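You operate a simulated robot arm through the tools that you are given. There is no shell and no other tool. Be economical: measure what you need, move in short steps, check, and stop when the job is done.

You are at the controls of a simulated two-armed robot. One attempt, no reset.

Task
Clamp the green Birds and the blue Tides book upright in the book rack.
Fine: rack held steady with the other hand while the stiff board slides up to them, fingers out of the gap; clamp screw locked.

The check looks at the end state, three seconds after you hand in, the way a careful person would. Anything else that was tipped, shoved, dropped, spilled or broken makes it a failure.

Robot
Two 6-joint arms with two-finger parallel grippers on one trunk, on a base that drives. Base frame: it is fixed to the floor where the robot stands at the start and does not move with it; the origin is under the middle of the robot, x ahead of it, y to its left, z up. Lengths are in cm, angles in rad, forces in N, time in s.
The left shoulder is at the start at [6, 18.7, 112.2], the right one opposite. With the tool pointing down near the work surface each hand reaches from about 20 to 62 cm from the robot's upright axis, wherever it stands, measured 20 degrees to its own side. Places, roughly: book rack [50, -40, 80]; sliding board [50, -60, 90]; clamp screw [50, -60, 90]. Payload 1.57 kg a hand.
The TCP of each hand is the grasp point between the finger pads, 3 cm short of the fingertips. In the tool frame z runs along the fingers and y along their closing line. Largest opening 11 cm; finger width 2.4, thickness 1.2; the body of the gripper, 4.8 by 11.2 cm, starts 7.8 cm behind the TCP.
Orientation is told as [roll, pitch, yaw] about the base's x, y, z axes, in that order, counted from this pose: with the fingers straight down and closing along the base's y, the tool's x points along the base's -x, its y along +y and its z along -z.

Tools
- The arms move only by the tool drive_tool. It takes "left_steps", "right_steps" or both (then of equal length, played together; a hand with none holds still); each is one flat list of numbers, 7 for each row, row after row: the shift along the tool's x, y, z in cm, then the turn, a rotation vector about the tool's x, y, z in degrees, then the closure in counts, from 0 (fully open) to 255 (shut). In form: [dx, dy, dz, wx, wy, wz, jaw, dx, dy, dz, wx, wy, wz, jaw, ...]. A call has 1 to 12 rows; each row is the pose to reach, as a shift and turn from the pose commanded when the call began, along the tool's axes at that moment. Each row takes 0.2 s and may step no farther than 5 cm and 0.15 rad from the row before; otherwise, or with a gripper value out of range, the whole call is refused. A pose out of reach is approached as far as the arm can. The call stops where the force on the tool passes 40 N (or 10 N more than at its start, if that is more) or the arm is blocked; 0.2 s more then pass. The fingers move at their own pace (about 15.3 cm/s each) and stop on an object; they squeeze with about 40 N. The grip force told is the motor's: it shows also when the fingers shut on nothing. Time passes only in rows, and 0.2 s behind the last, so rows that repeat a pose let the fingers close. The reply holds the time, the measured pose of the TCP, the force on the tool along the base axes, the opening and the grip force, in the units named above and with some noise, and new pictures: "show" is both (left out), scene, wrist or none (wrist: the cameras of the hands that moved).
- Cameras (640 x 400 px; columns grow to the right, rows downward): "scene" is now at [1.48, -2.23, 166.83]; the picture's right is [-0.47, -0.88, 0.00], its down [-0.72, 0.38, -0.58] and it looks along [0.52, -0.27, -0.81] (base axes); focal length 251 px, centre (320, 200). "left" rides on the left gripper at [7, -1.6, -14.1] in its tool frame; the picture's right is [0.23, 0.97, 0.00], its down [-0.86, 0.20, -0.48] and it looks along [-0.47, 0.11, 0.88] (tool axes); focal length 222 px, centre (320, 200). "right" rides on the right gripper at [7, 1.6, -14.1] in its tool frame; the picture's right is [-0.23, 0.97, 0.00], its down [-0.86, -0.20, -0.48] and it looks along [-0.47, -0.11, 0.88] (tool axes); focal length 222 px, centre (320, 200). There is no depth. A picture from a camera that has moved, and an enlarged one, comes with that camera's place and axes in the base frame and with its lens. The place of the scene camera against the robot may be out by one fixed shift of up to 2.5 cm in any direction.
- slide_trunk(by): slides the trunk up (or, below 0, down) by that many cm; the arms and the scene camera ride with it, the base frame stays. It gives what a move gives, with no picture.
- roll_base(legs): drives the robot by 1 to 6 legs, each [ahead, left, turn to the left] in cm, cm and rad, along the robot's own axes; the way and the turn of a leg run together, so that a leg with both is an arc; at most 150 cm and 3.142 rad a leg. The arms and the cameras ride along, it lands a little off, and it stops where it bumps. It gives what a move gives, and a new picture of the scene camera.
- turn_head(pan, tilt): turns the head with the scene camera to pan (to the left, within 1.501 rad either way) and tilt (down, from -0.506 to 1.204), counted from straight ahead of the robot. It gives what a move gives, and a new picture of the scene camera.
- enlarge(camera, box): a new picture of the part [left, top, right, bottom] of that camera's present view, enlarged. No time passes.
- finish_job(): hands the job in; it is judged then, once.

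Go step by step. Nothing tells you exact positions but the pictures and the camera data: compare them with the known pose of the tool, close in by small moves and look again before you grip or let go. The budget is 120 turns and 260 pictures, counting those below and the enlarged ones. Unless the task says otherwise, let go and move clear before handing in, and close with one line.

The tools are called after "Request:" as name(argument=value, ...) on one line, values as JSON. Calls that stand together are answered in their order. drive_tool: Moves the arms, as the interface text tells. Its arguments: {"type":"object","properties":{"left_steps":{"type":"array","items":{"type":"number"}},"right_steps":{"type":"array","items":{"type":"number"}},"show":{"type":"string","enum":["both","scene","wrist","none"]}},"required":[]} The other tools are called the same way: slide_trunk (by) slides the trunk up or down; roll_base (legs) drives the base; turn_head (pan, tilt) turns the head that bears the scene camera; enlarge (camera, box) takes an enlarged picture of a part of a camera's view; finish_job () hands the job in.

At the start:

```text
time_s: 0.0
left_eef_pos: [40.26, -5.18, 108.41]
left_tcp_rot: [0.0, 0.001, 0.0]
left_ft_force: [0.2, 0.5, -0.6]
left_finger_gap: 11.01
left_grasp_force: 0.0
right_eef_pos: [30.98, -37.67, 113.42]
right_tcp_rot: [0.001, 0.001, 0.001]
right_ft_force: [-0.5, -0.2, -0.5]
right_finger_gap: 11.01
right_grasp_force: 0.1
trunk travel left (down, up): [-75.0, 24.0]
robot x, y, heading: [0.09, -0.48, -0.0]
head pan, tilt: [-0.485, 0.948]
```

scene: 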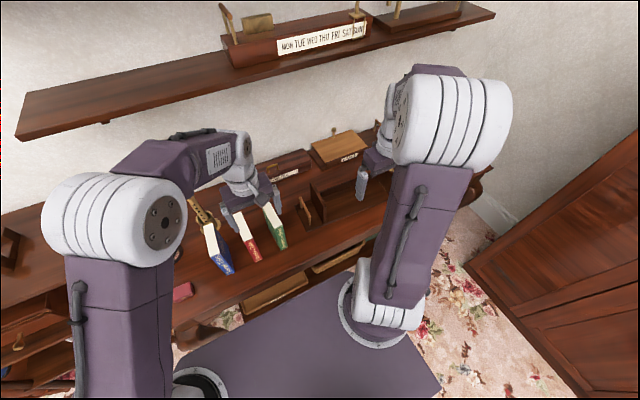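
right: 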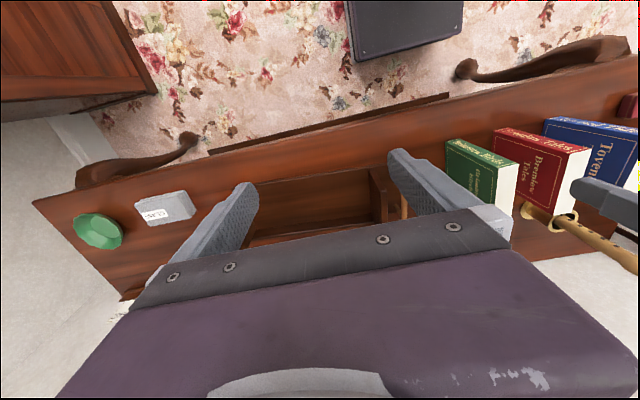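
left: 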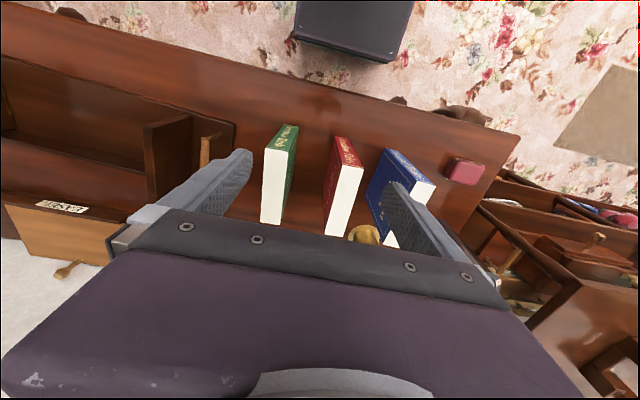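

I see three standing books (green, red, blue) and a rack to the right of them, partly hidden by the arms. I'll look closer first.

Request:
enlarge(camera="scene", box=[180, 100, 440, 300])

Request:
enlarge(camera="left", box=[0, 80, 320, 280])

Request:
enlarge(camera="right", box=[200, 100, 640, 300])

```text
2.00 times, centred on (310, 200) of scene
camera zoom: at [1.48, -2.23, 166.83], right [-0.47, -0.88, 0.0], down [-0.72, 0.38, -0.58], along [0.52, -0.27, -0.81], focal length 502 px, centre (340, 200)
```

zoom: 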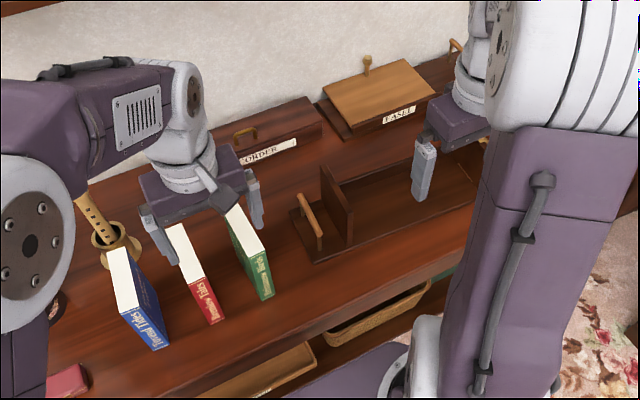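

```text
2.00 times, centred on (160, 180) of left
camera zoom: at [33.44, -6.73, 122.55], right [-0.23, 0.97, 0.0], down [0.86, 0.2, 0.48], along [0.47, 0.11, -0.88], focal length 444 px, centre (640, 240)
```

zoom: 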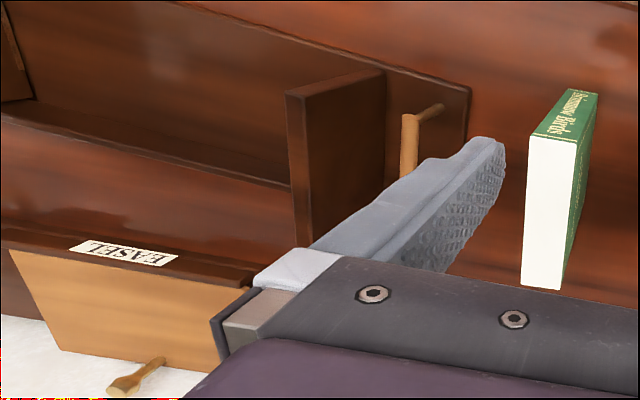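

```text
1.45 times, centred on (420, 200) of right
camera zoom: at [24.19, -36.03, 127.6], right [0.23, 0.97, 0.0], down [0.86, -0.2, 0.48], along [0.47, -0.11, -0.88], focal length 323 px, centre (174, 200)
```

zoom: 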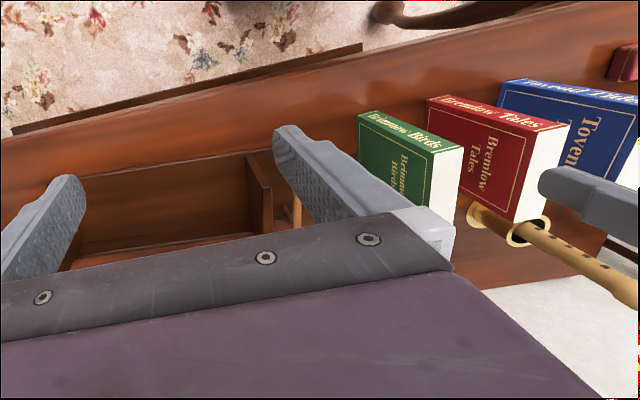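

The books' tops seem to be around z 95, and the rack is hidden by the right arm. I'll move the right hand over the rack to look down with its camera.

Request:
drive_tool(right_steps=[-4, -2.5, -1, 0, 0, 0, 0, -8, -5, -2, 0, 0, 0, 0, -12, -7.5, -3, 0, 0, 0, 0, -15, -10, -4, 0, 0, 0, 0])

```text
time_s: 1.0
left_eef_pos: [40.44, -5.29, 108.46]
left_tcp_rot: [0.002, 0.001, 0.0]
left_ft_force: [0.4, -0.4, -0.7]
left_finger_gap: 10.99
left_grasp_force: 0.0
right_eef_pos: [46.23, -47.59, 117.26]
right_tcp_rot: [0.005, 0.003, -0.001]
right_ft_force: [-0.2, 0.7, 0.4]
right_finger_gap: 11.01
right_grasp_force: 0.0
trunk travel left (down, up): [-75.0, 24.0]
robot x, y, heading: [0.05, 0.1, -0.003]
head pan, tilt: [-0.485, 0.948]
camera scene: at [1.74, -2.47, 166.83], right [-0.47, -0.88, 0.0], down [-0.72, 0.38, -0.58], along [0.51, -0.27, -0.81], focal length 251 px, centre (320, 200)
camera right: at [39.37, -45.97, 131.36], right [0.23, 0.97, 0.0], down [0.86, -0.2, 0.47], along [0.46, -0.11, -0.88], focal length 222 px, centre (320, 200)
```

scene: 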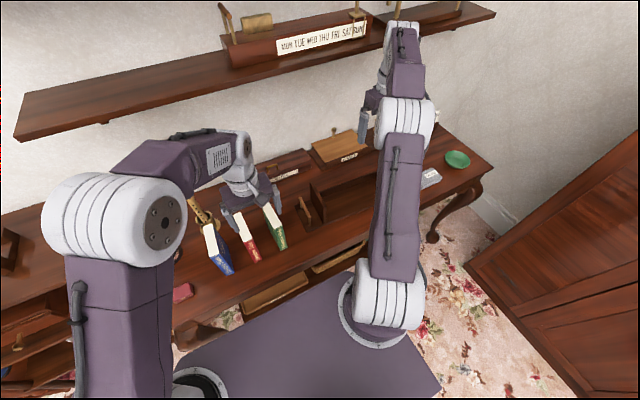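
right: 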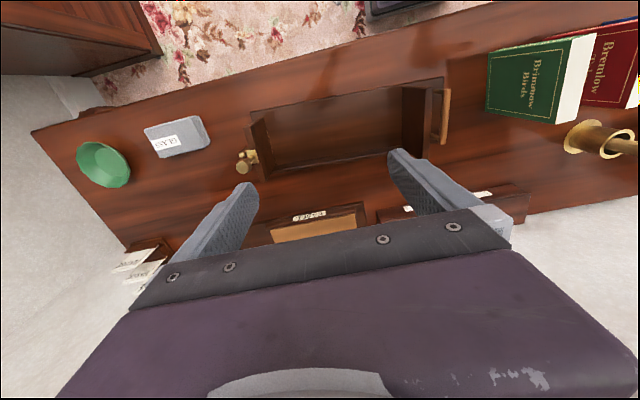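

Request:
enlarge(camera="right", box=[200, 60, 480, 220])

Request:
enlarge(camera="scene", box=[180, 130, 480, 300])

```text
2.29 times, centred on (340, 140) of right
camera zoom: at [39.37, -45.97, 131.36], right [0.23, 0.97, 0.0], down [0.86, -0.2, 0.47], along [0.46, -0.11, -0.88], focal length 508 px, centre (274, 337)
```

zoom: 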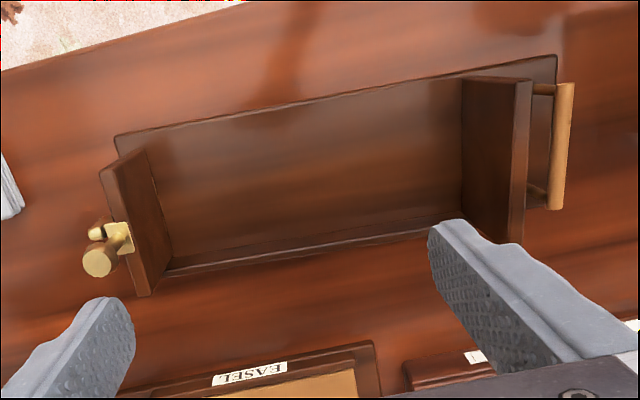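

```text
2.13 times, centred on (330, 215) of scene
camera zoom: at [1.74, -2.47, 166.83], right [-0.47, -0.88, 0.0], down [-0.72, 0.38, -0.58], along [0.51, -0.27, -0.81], focal length 535 px, centre (299, 168)
```

zoom: 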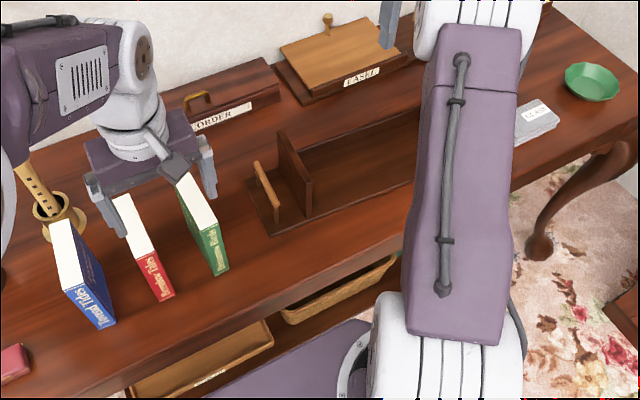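

The rack: tray at x≈42–56, y≈-62…-22, fixed end with a wooden handle on +y side, sliding board with a brass screw at the -y end. I'll pull both hands up and back and strafe right about 27 cm so both hands reach.

Request:
drive_tool(right_steps=[4, 2, 0, 0, 0, 0, 0, 8, 4, 0, 0, 0, 0, 0, 12, 6, 0, 0, 0, 0, 0], left_steps=[2, 0, -2, 0, 0, 0, 0, 4, 0, -4, 0, 0, 0, 0, 6, 0, -6, 0, 0, 0, 0], show="none")

Request:
roll_base(legs=[[0, -27, 0]])

```text
time_s: 1.8
left_eef_pos: [33.83, -4.89, 114.36]
left_tcp_rot: [0.0, -0.003, -0.001]
left_ft_force: [0.0, -0.1, 0.2]
left_finger_gap: 10.97
left_grasp_force: 0.0
right_eef_pos: [33.95, -41.61, 117.86]
right_tcp_rot: [-0.002, -0.006, 0.0]
right_ft_force: [0.2, -0.4, -0.4]
right_finger_gap: 11.0
right_grasp_force: 0.1
trunk travel left (down, up): [-75.0, 24.0]
robot x, y, heading: [0.04, -0.32, 0.004]
head pan, tilt: [-0.485, 0.948]
```

```text
time_s: 3.7
left_eef_pos: [34.34, -31.81, 114.36]
left_tcp_rot: [-0.002, -0.001, 0.004]
left_ft_force: [0.3, 0.0, -1.1]
left_finger_gap: 11.0
left_grasp_force: 0.0
right_eef_pos: [34.37, -68.33, 117.67]
right_tcp_rot: [-0.003, 0.001, 0.006]
right_ft_force: [0.1, 0.8, 0.5]
right_finger_gap: 11.01
right_grasp_force: 0.0
trunk travel left (down, up): [-75.0, 24.0]
robot x, y, heading: [0.28, -27.16, 0.006]
head pan, tilt: [-0.485, 0.948]
camera scene: at [1.54, -29.07, 166.84], right [-0.46, -0.89, 0.0], down [-0.72, 0.38, -0.58], along [0.52, -0.27, -0.81], focal length 251 px, centre (320, 200)
```

scene: 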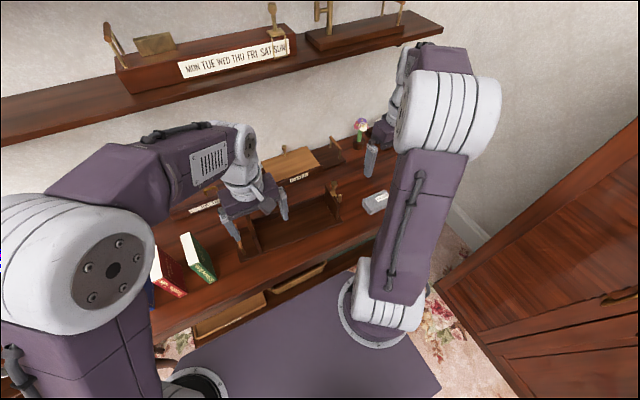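

Next I'll look at the books from the left wrist camera above them and point the head at the rack.

Request:
drive_tool(left_steps=[-2, 4, 0, 0, 0, 0, 0, -4, 8, 0, 0, 0, 0, 0, -6, 12, 0, 0, 0, 0, 0, -8, 16, 0, 0, 0, 0, 0, -10, 20, 0, 0, 0, 0, 0, -12, 23, 0, 0, 0, 0, 0], right_steps=[-2, 2, 0, 0, 0, 0, 0, -4, 4, 0, 0, 0, 0, 0, -6, 6, 0, 0, 0, 0, 0, -8, 8, 1, 0, 0, 0, 0, -9, 9, 3, 0, 0, 0, 0, -9, 9, 5, 0, 0, 0, 0], show="wrist")

Request:
turn_head(pan=0.0, tilt=0.9)

```text
time_s: 5.1
left_eef_pos: [46.23, -8.67, 114.09]
left_tcp_rot: [-0.002, -0.001, 0.002]
left_ft_force: [-0.7, -0.7, 0.9]
left_finger_gap: 10.97
left_grasp_force: 0.1
right_eef_pos: [43.63, -59.32, 112.71]
right_tcp_rot: [-0.001, 0.0, 0.003]
right_ft_force: [0.3, 0.0, 0.0]
right_finger_gap: 11.01
right_grasp_force: 0.1
trunk travel left (down, up): [-75.0, 24.0]
robot x, y, heading: [0.2, -27.0, 0.004]
head pan, tilt: [-0.485, 0.948]
camera right: at [36.68, -57.71, 126.78], right [0.22, 0.97, 0.0], down [0.86, -0.2, 0.48], along [0.47, -0.11, -0.88], focal length 222 px, centre (320, 200)
camera left: at [39.31, -10.38, 128.24], right [-0.23, 0.97, 0.0], down [0.85, 0.2, 0.48], along [0.46, 0.11, -0.88], focal length 222 px, centre (320, 200)
```

right: 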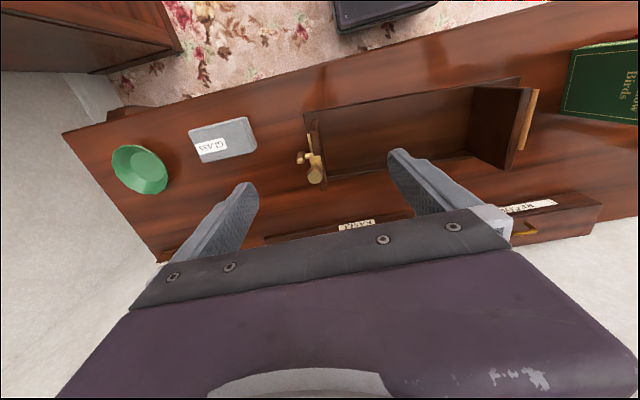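
left: 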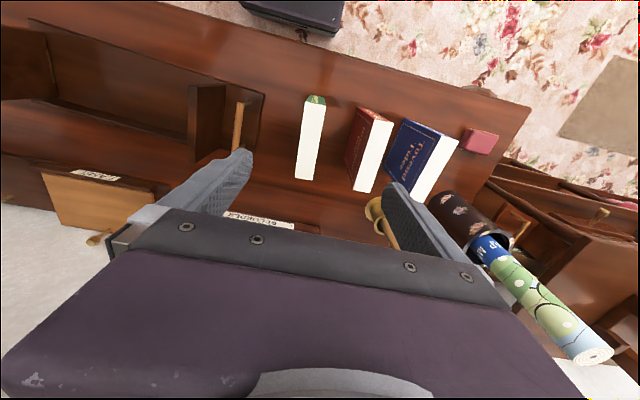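

```text
time_s: 6.0
left_eef_pos: [46.16, -8.81, 114.3]
left_tcp_rot: [0.0, 0.002, 0.005]
left_ft_force: [0.0, -0.3, 0.1]
left_finger_gap: 11.0
left_grasp_force: 0.0
right_eef_pos: [43.39, -59.26, 112.79]
right_tcp_rot: [-0.001, 0.0, 0.005]
right_ft_force: [-0.7, -0.1, -0.1]
right_finger_gap: 10.99
right_grasp_force: 0.2
trunk travel left (down, up): [-75.0, 24.0]
robot x, y, heading: [0.27, -27.1, 0.002]
head pan, tilt: [0.0, 0.901]
camera scene: at [2.62, -25.87, 167.18], right [0.0, -1.0, 0.0], down [-0.78, 0.0, -0.62], along [0.62, 0.0, -0.78], focal length 251 px, centre (320, 200)
```

scene: 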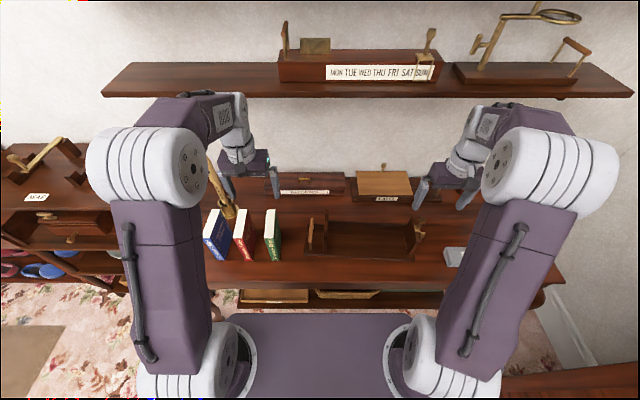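

Request:
enlarge(camera="scene", box=[190, 160, 450, 300])

Request:
enlarge(camera="left", box=[180, 70, 500, 250])

Request:
enlarge(camera="right", box=[280, 70, 440, 220])

Request:
enlarge(camera="scene", box=[300, 200, 440, 280])

```text
2.46 times, centred on (320, 230) of scene
camera zoom: at [2.62, -25.87, 167.18], right [0.0, -1.0, 0.0], down [-0.78, 0.0, -0.62], along [0.62, 0.0, -0.78], focal length 617 px, centre (320, 126)
```

zoom: 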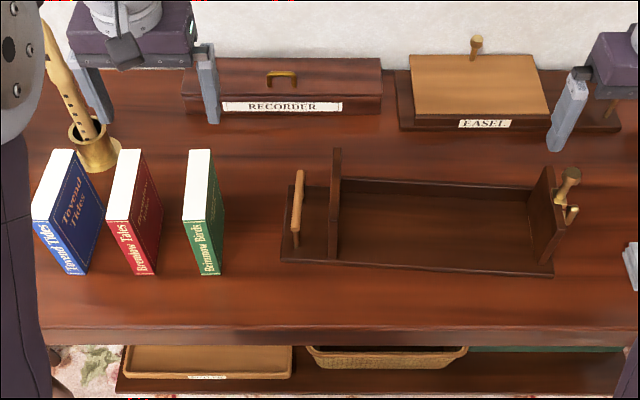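

```text
2.00 times, centred on (340, 160) of left
camera zoom: at [39.16, -10.47, 128.29], right [-0.23, 0.97, 0.0], down [0.85, 0.2, 0.48], along [0.47, 0.11, -0.88], focal length 444 px, centre (280, 280)
```

zoom: 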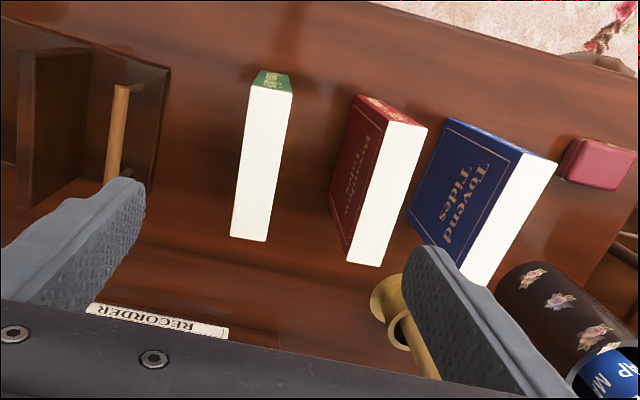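

```text
2.67 times, centred on (360, 145) of right
camera zoom: at [36.56, -57.74, 126.85], right [0.22, 0.97, 0.0], down [0.86, -0.2, 0.48], along [0.47, -0.11, -0.88], focal length 592 px, centre (213, 347)
```

zoom: 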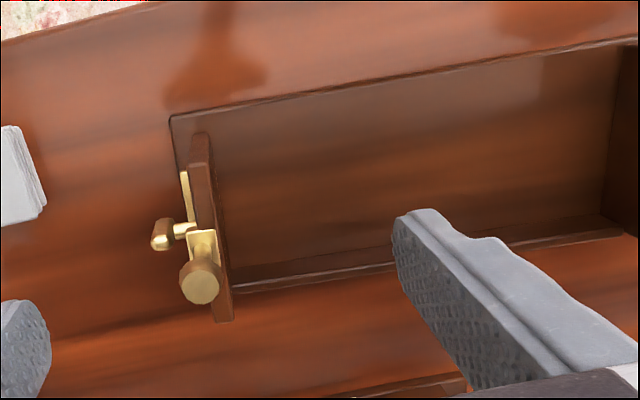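

```text
4.57 times, centred on (370, 240) of scene
camera zoom: at [2.62, -25.87, 167.18], right [0.0, -1.0, 0.0], down [-0.78, 0.0, -0.62], along [0.62, 0.0, -0.78], focal length 1146 px, centre (91, 17)
```

zoom: 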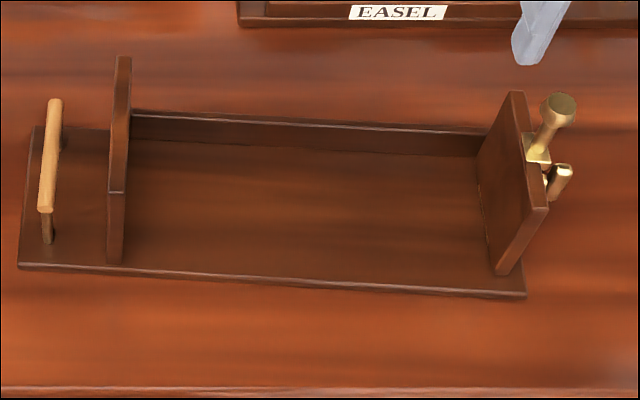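

Rack: yaw ≈ -4°, tray near edge x≈42–44, fixed board at y≈-28, board top z≈91. Green book about (48.2, -10.0), 2.9 thick, yaw about +3.5°, top z≈95. I'll bring the left hand above green.

Request:
drive_tool(left_steps=[-1, -0.6, 4, 0, 0, -3.5, 60, -2, -1.2, 8, 0, 0, -3.5, 80, -2, -1.2, 12.5, 0, 0, -3.5, 80, -2, -1.2, 12.5, 0, 0, -3.5, 80])

Request:
enlarge(camera="left", box=[200, 50, 440, 220])

Request:
enlarge(camera="scene", box=[190, 140, 350, 280])

```text
time_s: 7.0
left_eef_pos: [47.94, -10.01, 101.75]
left_tcp_rot: [-0.001, 0.001, 0.065]
left_ft_force: [0.7, -0.5, -0.9]
left_finger_gap: 7.55
left_grasp_force: 0.1
right_eef_pos: [43.46, -59.3, 112.63]
right_tcp_rot: [0.001, 0.0, 0.005]
right_ft_force: [-0.4, -0.5, -0.2]
right_finger_gap: 10.97
right_grasp_force: 0.0
trunk travel left (down, up): [-75.0, 24.0]
robot x, y, heading: [-0.03, -27.08, 0.005]
head pan, tilt: [0.0, 0.901]
camera scene: at [2.61, -25.86, 167.18], right [0.0, -1.0, 0.0], down [-0.78, 0.0, -0.62], along [0.62, 0.0, -0.78], focal length 251 px, centre (320, 200)
camera left: at [41.25, -12.08, 115.85], right [-0.29, 0.96, 0.0], down [0.84, 0.26, 0.48], along [0.46, 0.14, -0.88], focal length 222 px, centre (320, 200)
```

scene: 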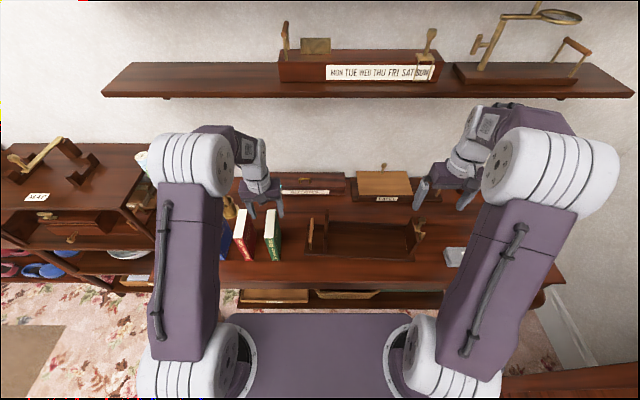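
left: 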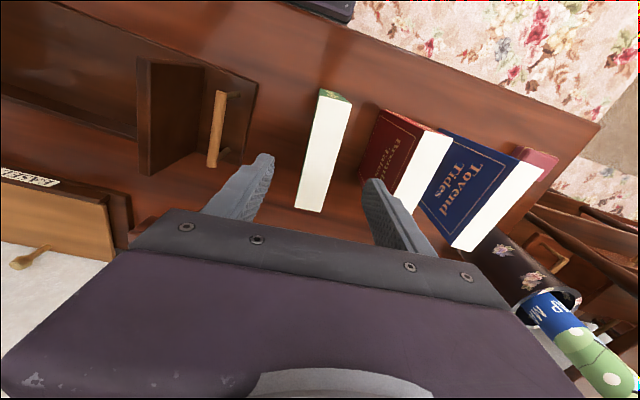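

```text
2.35 times, centred on (320, 135) of left
camera zoom: at [41.25, -12.08, 115.85], right [-0.29, 0.96, 0.0], down [0.84, 0.26, 0.48], along [0.46, 0.14, -0.88], focal length 523 px, centre (320, 353)
```

zoom: 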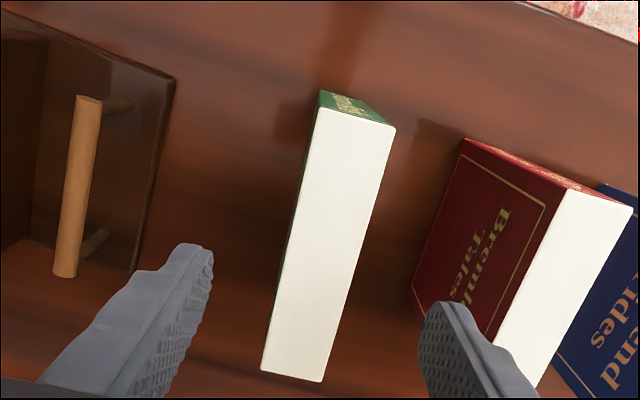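

```text
2.86 times, centred on (270, 210) of scene
camera zoom: at [2.61, -25.86, 167.18], right [0.0, -1.0, 0.0], down [-0.78, 0.0, -0.62], along [0.62, 0.0, -0.78], focal length 717 px, centre (463, 171)
```

zoom: 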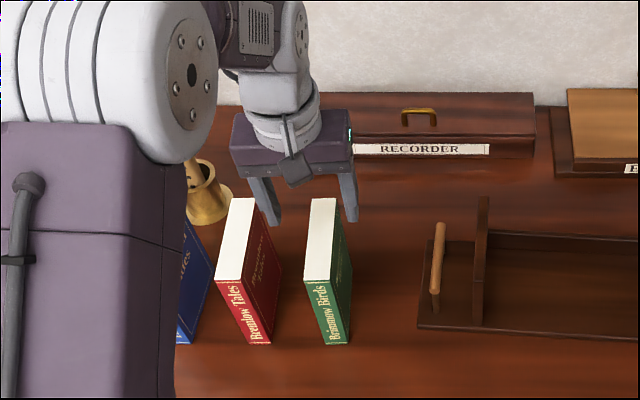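

The estimates agree: green centred at (48.1, -10.0), matching the hand. Descending to z≈93 and gripping.

Request:
drive_tool(left_steps=[0, 0, 3, 0, 0, 0, 80, 0, 0, 6, 0, 0, 0, 80, 0, 0, 8.8, 0, 0, 0, 80, 0, 0, 8.8, 0, 0, 0, 160, 0, 0, 8.8, 0, 0, 0, 240, 0, 0, 8.8, 0, 0, 0, 240, 0, 0, 8.8, 0, 0, 0, 240])

```text
time_s: 8.6
left_eef_pos: [48.23, -10.15, 92.85]
left_tcp_rot: [0.001, 0.0, 0.065]
left_ft_force: [0.0, 0.6, 0.6]
left_finger_gap: 2.98
left_grasp_force: 39.2
right_eef_pos: [43.55, -59.3, 112.75]
right_tcp_rot: [-0.001, 0.0, 0.003]
right_ft_force: [-0.9, -0.5, -1.3]
right_finger_gap: 11.0
right_grasp_force: 0.1
trunk travel left (down, up): [-75.0, 24.0]
robot x, y, heading: [0.37, -27.04, 0.008]
head pan, tilt: [0.0, 0.901]
camera scene: at [2.7, -25.83, 167.18], right [0.0, -1.0, 0.0], down [-0.78, 0.0, -0.62], along [0.62, 0.0, -0.78], focal length 251 px, centre (320, 200)
camera left: at [41.46, -12.2, 106.98], right [-0.29, 0.96, 0.0], down [0.84, 0.26, 0.48], along [0.46, 0.14, -0.88], focal length 222 px, centre (320, 200)
```

scene: 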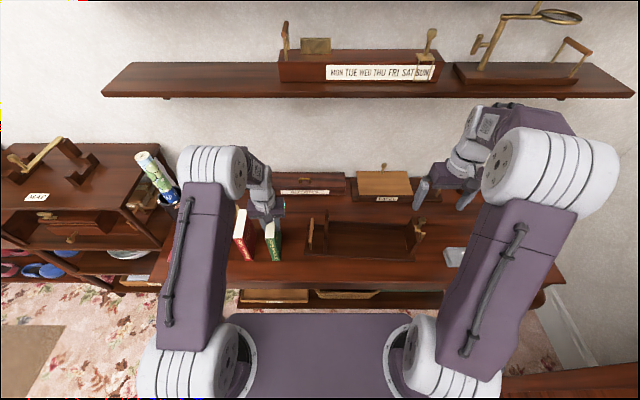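
left: 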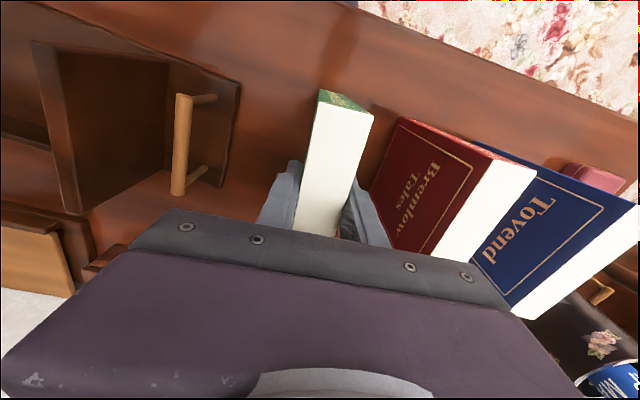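

Green is gripped (gap 2.98). Lifting 18 cm, then carrying over to the rack with the yaw turned to match the rack.

Request:
drive_tool(left_steps=[0, 0, -4, 0, 0, 0, 240, 0, 0, -8.5, 0, 0, 0, 240, 0, 0, -13, 0, 0, 0, 240, 0, 0, -18, 0, 0, 0, 240, 0, -4, -18, 0, 0, 1.5, 240, 0.1, -8, -18, 0, 0, 3, 240, 0.1, -12, -18, 0, 0, 5, 240, 0.2, -16, -18, 0, 0, 6, 240, 0.2, -20, -18, 0, 0, 7.7, 240, 0.2, -23.4, -18, 0, 0, 7.7, 240, 0.2, -23.4, -18, 0, 0, 7.7, 240])

Request:
enlarge(camera="right", box=[280, 40, 600, 240])

Request:
enlarge(camera="scene", box=[280, 180, 440, 280])

```text
time_s: 11.0
left_eef_pos: [49.29, -33.5, 110.92]
left_tcp_rot: [0.0, 0.002, -0.067]
left_ft_force: [0.2, 0.7, -3.7]
left_finger_gap: 2.99
left_grasp_force: 39.5
right_eef_pos: [43.48, -59.36, 112.58]
right_tcp_rot: [0.0, -0.001, 0.006]
right_ft_force: [0.3, 0.0, 0.2]
right_finger_gap: 10.99
right_grasp_force: 0.0
trunk travel left (down, up): [-75.0, 24.0]
robot x, y, heading: [0.24, -27.06, 0.007]
head pan, tilt: [0.0, 0.901]
camera scene: at [2.69, -25.79, 167.18], right [0.0, -1.0, 0.0], down [-0.78, 0.0, -0.62], along [0.62, 0.0, -0.78], focal length 251 px, centre (320, 200)
camera left: at [42.38, -34.71, 125.04], right [-0.16, 0.99, 0.0], down [0.87, 0.14, 0.48], along [0.47, 0.08, -0.88], focal length 222 px, centre (320, 200)
```

scene: 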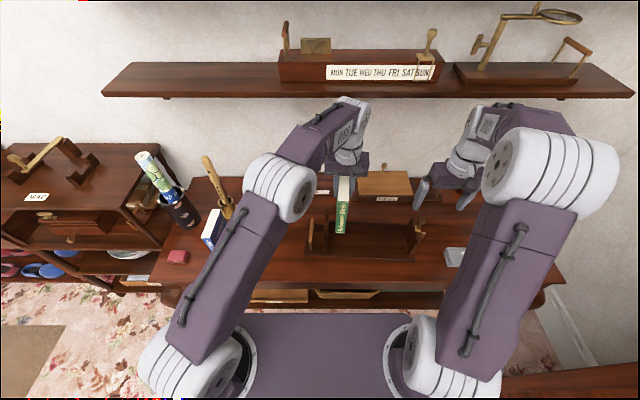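
left: 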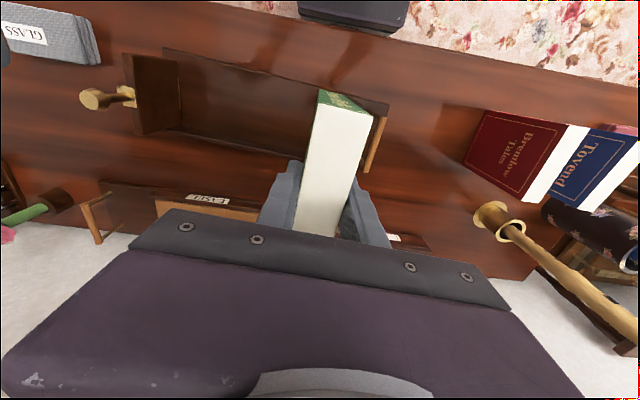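

```text
2.00 times, centred on (440, 140) of right
camera zoom: at [36.61, -57.69, 126.83], right [0.22, 0.97, 0.0], down [0.86, -0.2, 0.48], along [0.47, -0.11, -0.88], focal length 444 px, centre (80, 320)
```

zoom: 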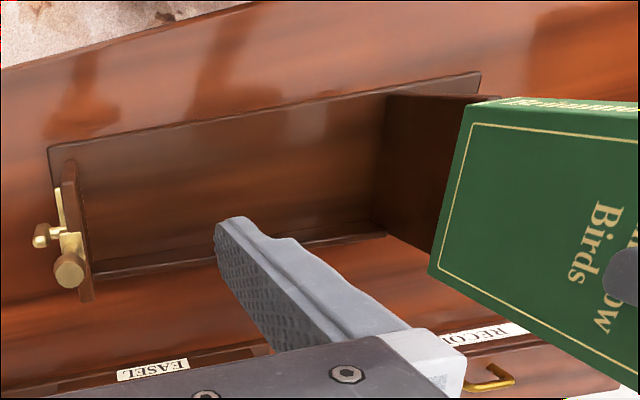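

```text
4.00 times, centred on (360, 230) of scene
camera zoom: at [2.69, -25.79, 167.18], right [0.0, -1.0, 0.0], down [-0.78, 0.0, -0.62], along [0.62, 0.0, -0.78], focal length 1003 px, centre (160, 80)
```

zoom: 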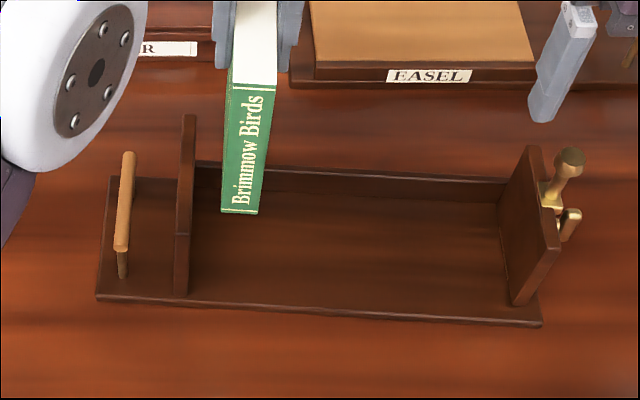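

The book hangs over the tray with about 2 cm to the fixed board. Descending to just above the tray floor.

Request:
drive_tool(left_steps=[-0.5, 0, 4, 0, 0, 0, 240, -0.5, 0, 8, 0, 0, 0, 240, -0.5, 0, 12, 0, 0, 0, 240, -0.5, 0, 14.8, 0, 0, 0, 240, -0.5, 0, 14.8, 0, 0, 0, 240])

Request:
enlarge(camera="right", box=[280, 40, 600, 240])

Request:
enlarge(camera="scene", box=[280, 180, 440, 280])

```text
time_s: 12.2
left_eef_pos: [49.9, -33.34, 96.04]
left_tcp_rot: [0.001, 0.002, -0.068]
left_ft_force: [0.1, -0.9, -3.0]
left_finger_gap: 2.98
left_grasp_force: 39.3
right_eef_pos: [43.48, -59.26, 112.62]
right_tcp_rot: [0.001, 0.0, 0.005]
right_ft_force: [0.3, -0.1, 0.3]
right_finger_gap: 10.99
right_grasp_force: 0.1
trunk travel left (down, up): [-75.0, 24.0]
robot x, y, heading: [0.16, -26.88, -0.001]
head pan, tilt: [0.0, 0.901]
camera scene: at [2.66, -25.84, 167.18], right [0.0, -1.0, 0.0], down [-0.78, 0.0, -0.62], along [0.62, 0.0, -0.78], focal length 251 px, centre (320, 200)
camera left: at [42.92, -34.55, 110.17], right [-0.16, 0.99, 0.0], down [0.87, 0.14, 0.48], along [0.47, 0.08, -0.88], focal length 222 px, centre (320, 200)
```

scene: 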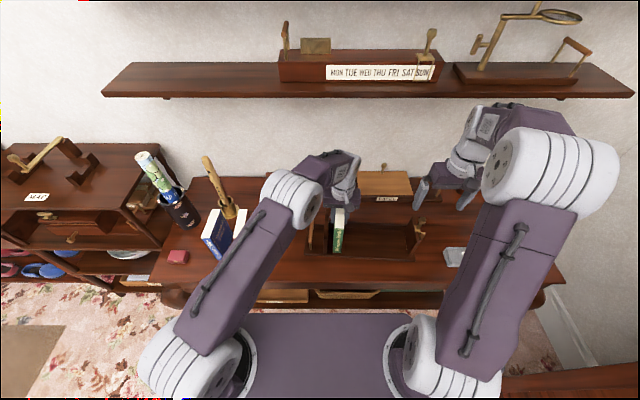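
left: 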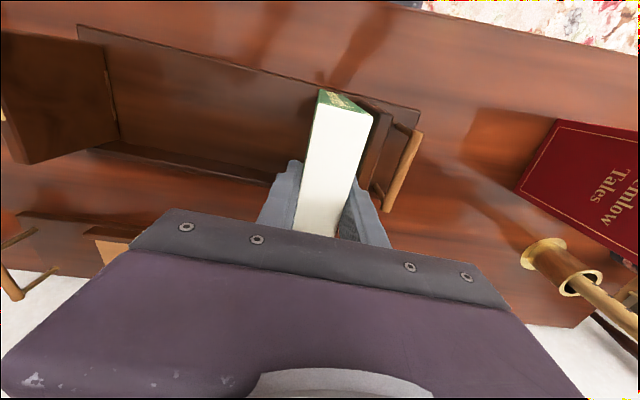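

```text
2.00 times, centred on (440, 140) of right
camera zoom: at [36.58, -57.73, 126.83], right [0.22, 0.97, 0.0], down [0.86, -0.2, 0.48], along [0.47, -0.11, -0.88], focal length 444 px, centre (80, 320)
```

zoom: 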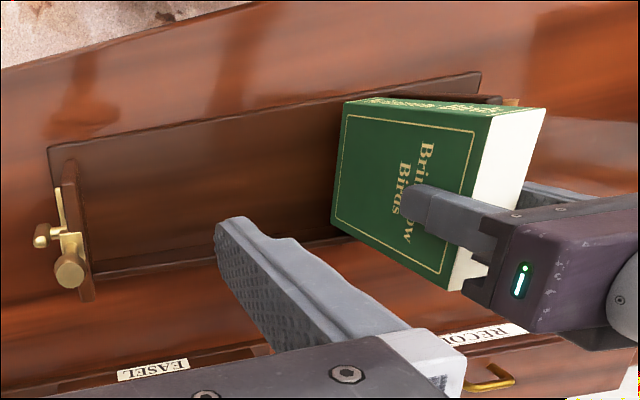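

```text
4.00 times, centred on (360, 230) of scene
camera zoom: at [2.66, -25.84, 167.18], right [0.0, -1.0, 0.0], down [-0.78, 0.0, -0.62], along [0.62, 0.0, -0.78], focal length 1003 px, centre (160, 80)
```

zoom: 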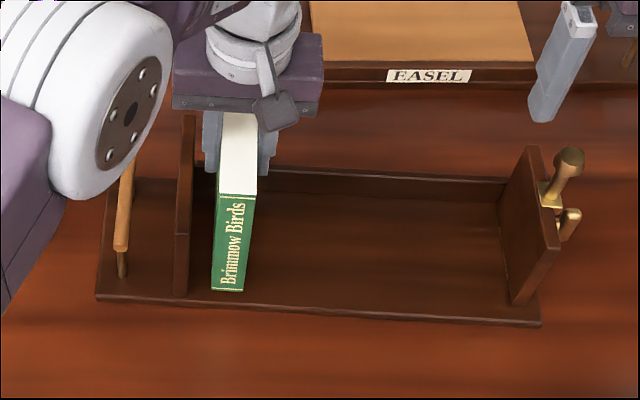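

Aligned well. Lowering gently, watching the force.

Request:
drive_tool(left_steps=[0, 0, 0.5, 0, 0, 0, 240, 0, 0, 0.9, 0, 0, 0, 240, 0, 0, 1.2, 0, 0, 0, 240, 0, 0, 1.2, 0, 0, 0, 240], show="none")

```text
time_s: 13.2
left_eef_pos: [49.97, -33.48, 94.99]
left_tcp_rot: [-0.001, 0.0, -0.066]
left_ft_force: [0.3, -0.3, -3.2]
left_finger_gap: 2.97
left_grasp_force: 39.2
right_eef_pos: [43.5, -59.32, 112.61]
right_tcp_rot: [-0.001, 0.0, 0.006]
right_ft_force: [1.3, 0.4, 1.2]
right_finger_gap: 11.0
right_grasp_force: 0.1
trunk travel left (down, up): [-75.0, 24.0]
robot x, y, heading: [0.37, -27.2, 0.003]
head pan, tilt: [0.0, 0.901]
```

Request:
drive_tool(left_steps=[0, 0, 0.2, 0, 0, 0, 240, 0, 0, 0.4, 0, 0, 0, 240, 0, 0, 0.4, 0, 0, 0, 240], show="none")

```text
time_s: 14.0
left_eef_pos: [49.87, -33.39, 94.52]
left_tcp_rot: [0.0, 0.001, -0.069]
left_ft_force: [0.2, -0.1, -3.6]
left_finger_gap: 2.99
left_grasp_force: 38.9
right_eef_pos: [43.46, -59.32, 112.73]
right_tcp_rot: [0.001, 0.0, 0.006]
right_ft_force: [-0.4, -0.5, -0.1]
right_finger_gap: 10.98
right_grasp_force: 0.1
trunk travel left (down, up): [-75.0, 24.0]
robot x, y, heading: [0.17, -27.42, 0.003]
head pan, tilt: [0.0, 0.901]
```

Request:
drive_tool(left_steps=[0, 0, 0.2, 0, 0, 0, 240, 0, 0, 0.4, 0, 0, 0, 240, 0, 0, 0.4, 0, 0, 0, 240], show="none")

```text
time_s: 14.8
left_eef_pos: [49.91, -33.52, 94.17]
left_tcp_rot: [0.001, 0.0, -0.068]
left_ft_force: [0.2, -1.6, -3.2]
left_finger_gap: 2.99
left_grasp_force: 39.1
right_eef_pos: [43.49, -59.35, 112.61]
right_tcp_rot: [0.0, 0.0, 0.005]
right_ft_force: [0.4, 0.0, 0.4]
right_finger_gap: 11.01
right_grasp_force: 0.0
trunk travel left (down, up): [-75.0, 24.0]
robot x, y, heading: [0.03, -26.84, 0.008]
head pan, tilt: [0.0, 0.901]
```

Request:
drive_tool(left_steps=[0, 0, 0.2, 0, 0, 0, 240, 0, 0, 0.3, 0, 0, 0, 240, 0, 0, 0.3, 0, 0, 0, 240], show="none")

Request:
enlarge(camera="scene", box=[300, 210, 380, 260])

```text
time_s: 15.6
left_eef_pos: [49.83, -33.5, 94.05]
left_tcp_rot: [-0.001, -0.005, -0.069]
left_ft_force: [2.6, 2.4, 16.2]
left_finger_gap: 2.99
left_grasp_force: 39.4
right_eef_pos: [43.44, -59.2, 112.7]
right_tcp_rot: [-0.001, -0.001, 0.004]
right_ft_force: [-0.3, -0.8, 1.4]
right_finger_gap: 10.99
right_grasp_force: 0.0
trunk travel left (down, up): [-75.0, 24.0]
robot x, y, heading: [0.08, -26.91, 0.004]
head pan, tilt: [0.0, 0.901]
```

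```text
8.00 times, centred on (340, 235) of scene
camera zoom: at [2.51, -25.77, 167.21], right [0.0, -1.0, 0.0], down [-0.78, 0.0, -0.62], along [0.62, 0.0, -0.78], focal length 2006 px, centre (160, -80)
```

zoom: 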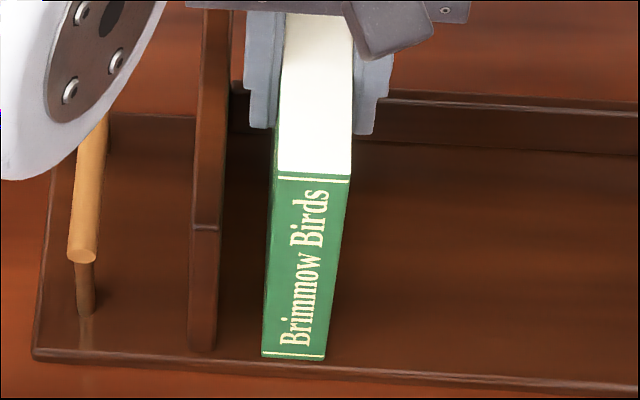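

Book is on the tray (16 N). Releasing slightly and lifting straight up.

Request:
drive_tool(left_steps=[0, 0, -0.1, 0, 0, 0, 200, 0, 0, -0.1, 0, 0, 0, 160, 0, 0, -0.1, 0, 0, 0, 158, 0, 0, -2, 0, 0, 0, 158, 0, 0, -6, 0, 0, 0, 158, 0, 0, -11, 0, 0, 0, 140, 0, 0, -15, 0, 0, 0, 100])

Request:
enlarge(camera="scene", box=[280, 180, 440, 280])

```text
time_s: 17.2
left_eef_pos: [49.89, -33.56, 109.12]
left_tcp_rot: [0.002, 0.0, -0.068]
left_ft_force: [0.2, -0.5, 1.4]
left_finger_gap: 6.69
left_grasp_force: 0.1
right_eef_pos: [43.39, -59.41, 112.6]
right_tcp_rot: [0.001, 0.001, 0.004]
right_ft_force: [0.5, -0.6, 0.0]
right_finger_gap: 11.0
right_grasp_force: 0.0
trunk travel left (down, up): [-75.0, 24.0]
robot x, y, heading: [0.17, -27.02, 0.008]
head pan, tilt: [0.0, 0.901]
camera scene: at [2.61, -25.86, 167.18], right [0.0, -1.0, 0.0], down [-0.78, 0.0, -0.62], along [0.62, 0.0, -0.78], focal length 251 px, centre (320, 200)
camera left: at [42.91, -34.59, 123.13], right [-0.16, 0.99, 0.0], down [0.87, 0.14, 0.48], along [0.47, 0.08, -0.88], focal length 222 px, centre (320, 200)
```

scene: 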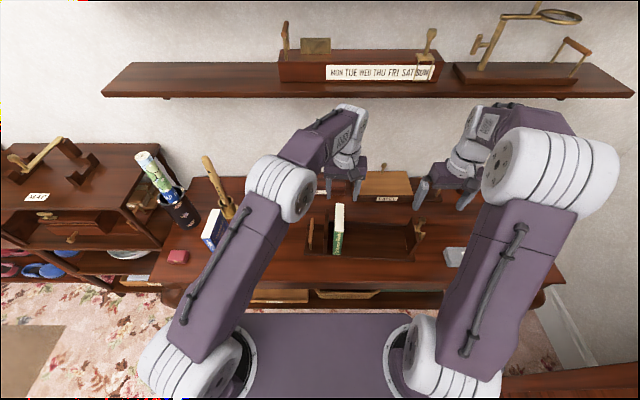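
left: 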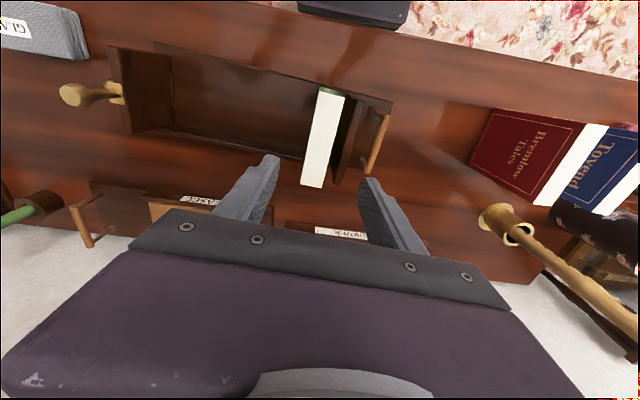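

```text
4.00 times, centred on (360, 230) of scene
camera zoom: at [2.61, -25.86, 167.18], right [0.0, -1.0, 0.0], down [-0.78, 0.0, -0.62], along [0.62, 0.0, -0.78], focal length 1003 px, centre (160, 80)
```

zoom: 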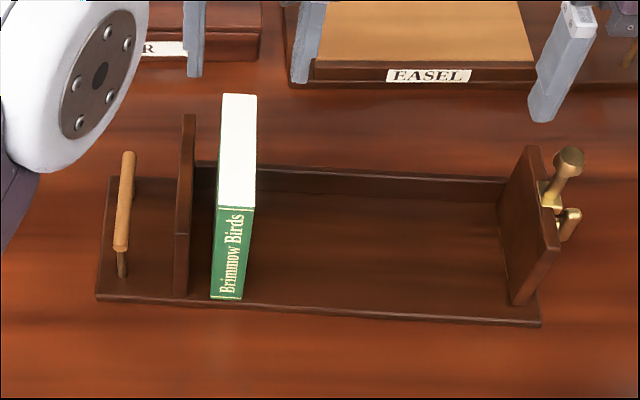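

Green stands in place. Moving the left hand over to the blue book, staying at z 109.

Request:
drive_tool(left_steps=[0.5, 4.3, 0, 0, 0, 0, 80, 1, 8.6, 0, 0, 0, 0, 80, 1.5, 13, 0, 0, 0, -1, 80, 2, 17.3, 0, 0, 0, -2, 80, 2.5, 21.7, 0, 0, 0, -3, 80, 3, 26, 0, 0, 0, -3.9, 80, 3.5, 30.4, 0, 0, 0, -3.9, 80, 4, 34.7, 0, 0, 0, -3.9, 80, 4.6, 39, 0, 0, 0, -3.9, 80, 5, 43.4, 0, 0, 0, -3.9, 80, 5, 43.4, 0, 0, 0, -3.9, 80])

Request:
enlarge(camera="left", box=[200, 50, 440, 220])

```text
time_s: 19.6
left_eef_pos: [47.92, 10.12, 108.91]
left_tcp_rot: [0.0, 0.0, -0.001]
left_ft_force: [-0.2, -0.8, 0.3]
left_finger_gap: 7.57
left_grasp_force: 0.0
right_eef_pos: [43.48, -59.34, 112.57]
right_tcp_rot: [0.001, 0.0, 0.005]
right_ft_force: [-0.1, -0.6, 0.1]
right_finger_gap: 10.98
right_grasp_force: 0.1
trunk travel left (down, up): [-75.0, 24.0]
robot x, y, heading: [0.06, -26.97, 0.002]
head pan, tilt: [0.0, 0.901]
camera scene: at [2.64, -25.95, 167.18], right [0.0, -1.0, 0.0], down [-0.78, 0.0, -0.62], along [0.62, 0.0, -0.78], focal length 251 px, centre (320, 200)
camera left: at [41.17, 8.59, 123.04], right [-0.23, 0.97, 0.0], down [0.86, 0.2, 0.48], along [0.47, 0.11, -0.88], focal length 222 px, centre (320, 200)
```

scene: 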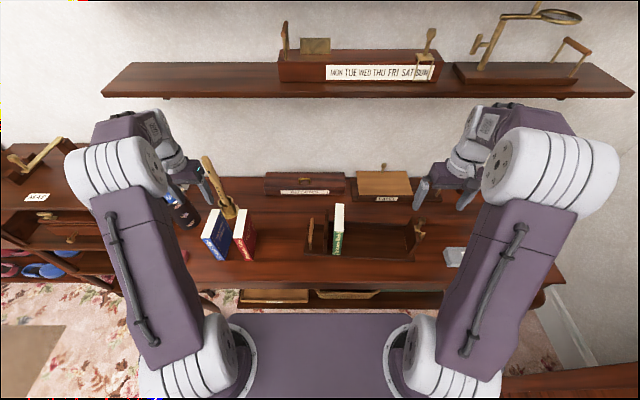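
left: 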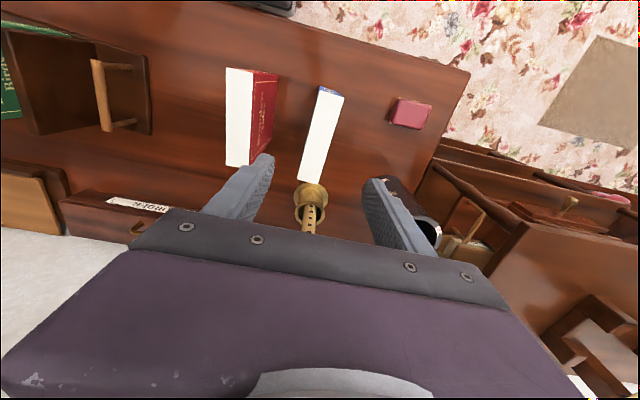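

```text
2.35 times, centred on (320, 135) of left
camera zoom: at [41.17, 8.59, 123.04], right [-0.23, 0.97, 0.0], down [0.86, 0.2, 0.48], along [0.47, 0.11, -0.88], focal length 523 px, centre (320, 353)
```

zoom: 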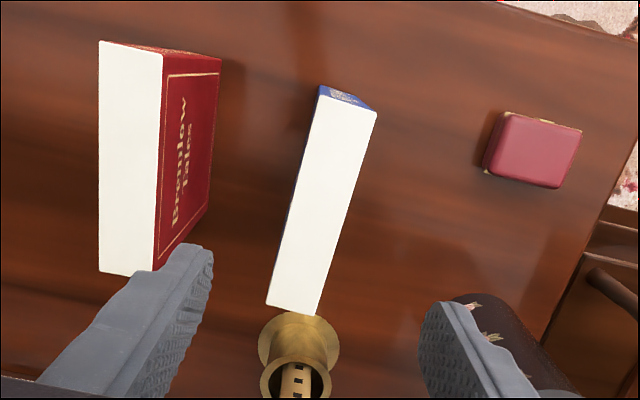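

Blue is centred at (48.0, 10.0), yaw about -2°; the recorder leans away behind. Descending to z≈93 and gripping.

Request:
drive_tool(left_steps=[0, 0, 4.5, 0, 0, 2.1, 80, 0, 0, 9, 0, 0, 2.1, 80, 0, 0, 13, 0, 0, 2.1, 80, 0, 0, 16, 0, 0, 2.1, 80, 0, 0, 16, 0, 0, 2.1, 80, 0, 0, 16, 0, 0, 2.1, 160, 0, 0, 16, 0, 0, 2.1, 240, 0, 0, 16, 0, 0, 2.1, 240, 0, 0, 16, 0, 0, 2.1, 240])

```text
time_s: 21.6
left_eef_pos: [47.81, 9.96, 92.83]
left_tcp_rot: [0.0, 0.0, -0.038]
left_ft_force: [0.2, -2.0, 0.5]
left_finger_gap: 2.98
left_grasp_force: 39.3
right_eef_pos: [43.48, -59.42, 112.76]
right_tcp_rot: [0.0, 0.001, 0.005]
right_ft_force: [-0.8, -0.4, 0.3]
right_finger_gap: 11.04
right_grasp_force: 0.1
trunk travel left (down, up): [-75.0, 24.0]
robot x, y, heading: [0.63, -26.95, 0.002]
head pan, tilt: [0.0, 0.901]
camera scene: at [2.63, -25.88, 167.18], right [0.0, -1.0, 0.0], down [-0.78, 0.0, -0.62], along [0.62, 0.0, -0.78], focal length 251 px, centre (320, 200)
camera left: at [40.92, 8.6, 107.0], right [-0.19, 0.98, 0.0], down [0.86, 0.17, 0.48], along [0.47, 0.09, -0.88], focal length 222 px, centre (320, 200)
```

scene: 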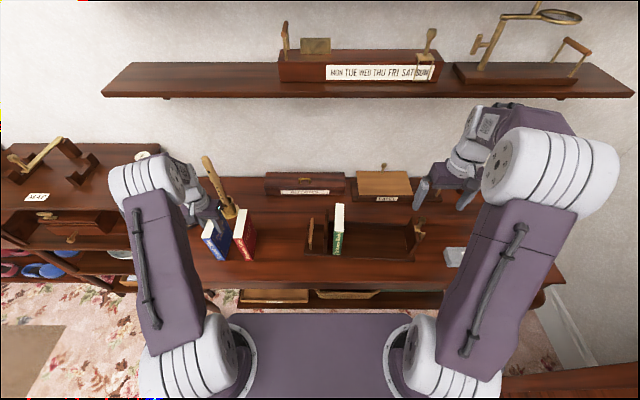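
left: 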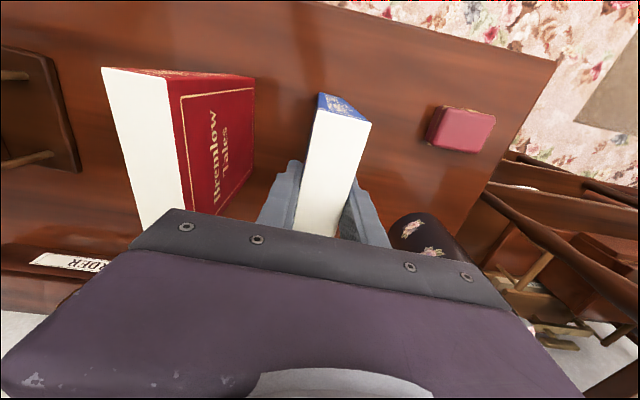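

Blue gripped. Lifting 22 cm to clear red and green, and carrying halfway.

Request:
drive_tool(left_steps=[0, 0, -4, 0, 0, 0, 240, 0, 0, -8.5, 0, 0, 0, 240, 0, 0, -13, 0, 0, 0, 240, 0, 0, -17.5, 0, 0, 0, 240, 0, 0, -22, 0, 0, 0, 240, -0.3, -4.5, -22, 0, 0, 0, 240, -0.6, -9, -22, 0, 0, 0, 240, -0.9, -13.5, -22, 0, 0, 0, 240, -1.3, -18, -22, 0, 0, 1, 240, -1.6, -22.5, -22, 0, 0, 1.7, 240, -1.9, -27, -22, 0, 0, 1.7, 240, -2.2, -31, -22, 0, 0, 1.7, 240], show="scene")

```text
time_s: 24.2
left_eef_pos: [48.98, -20.91, 114.67]
left_tcp_rot: [0.002, 0.002, -0.067]
left_ft_force: [-0.2, -0.5, -3.6]
left_finger_gap: 2.98
left_grasp_force: 39.1
right_eef_pos: [43.49, -59.47, 112.59]
right_tcp_rot: [0.003, 0.0, 0.006]
right_ft_force: [0.4, 0.5, 0.4]
right_finger_gap: 10.99
right_grasp_force: 0.0
trunk travel left (down, up): [-75.0, 24.0]
robot x, y, heading: [-0.28, -27.05, 0.008]
head pan, tilt: [0.0, 0.901]
camera scene: at [2.74, -26.05, 167.18], right [0.0, -1.0, 0.0], down [-0.78, 0.0, -0.62], along [0.62, 0.0, -0.78], focal length 251 px, centre (320, 200)
```

scene: 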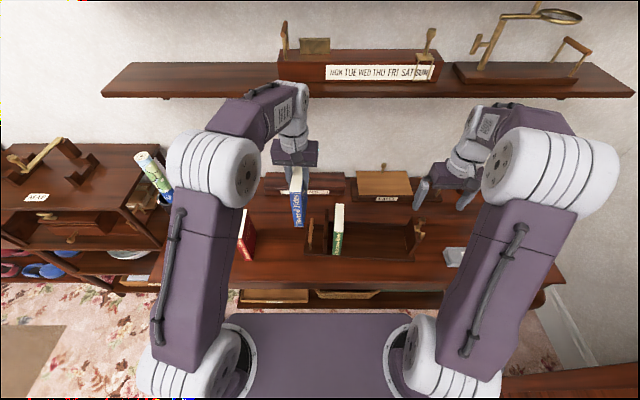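

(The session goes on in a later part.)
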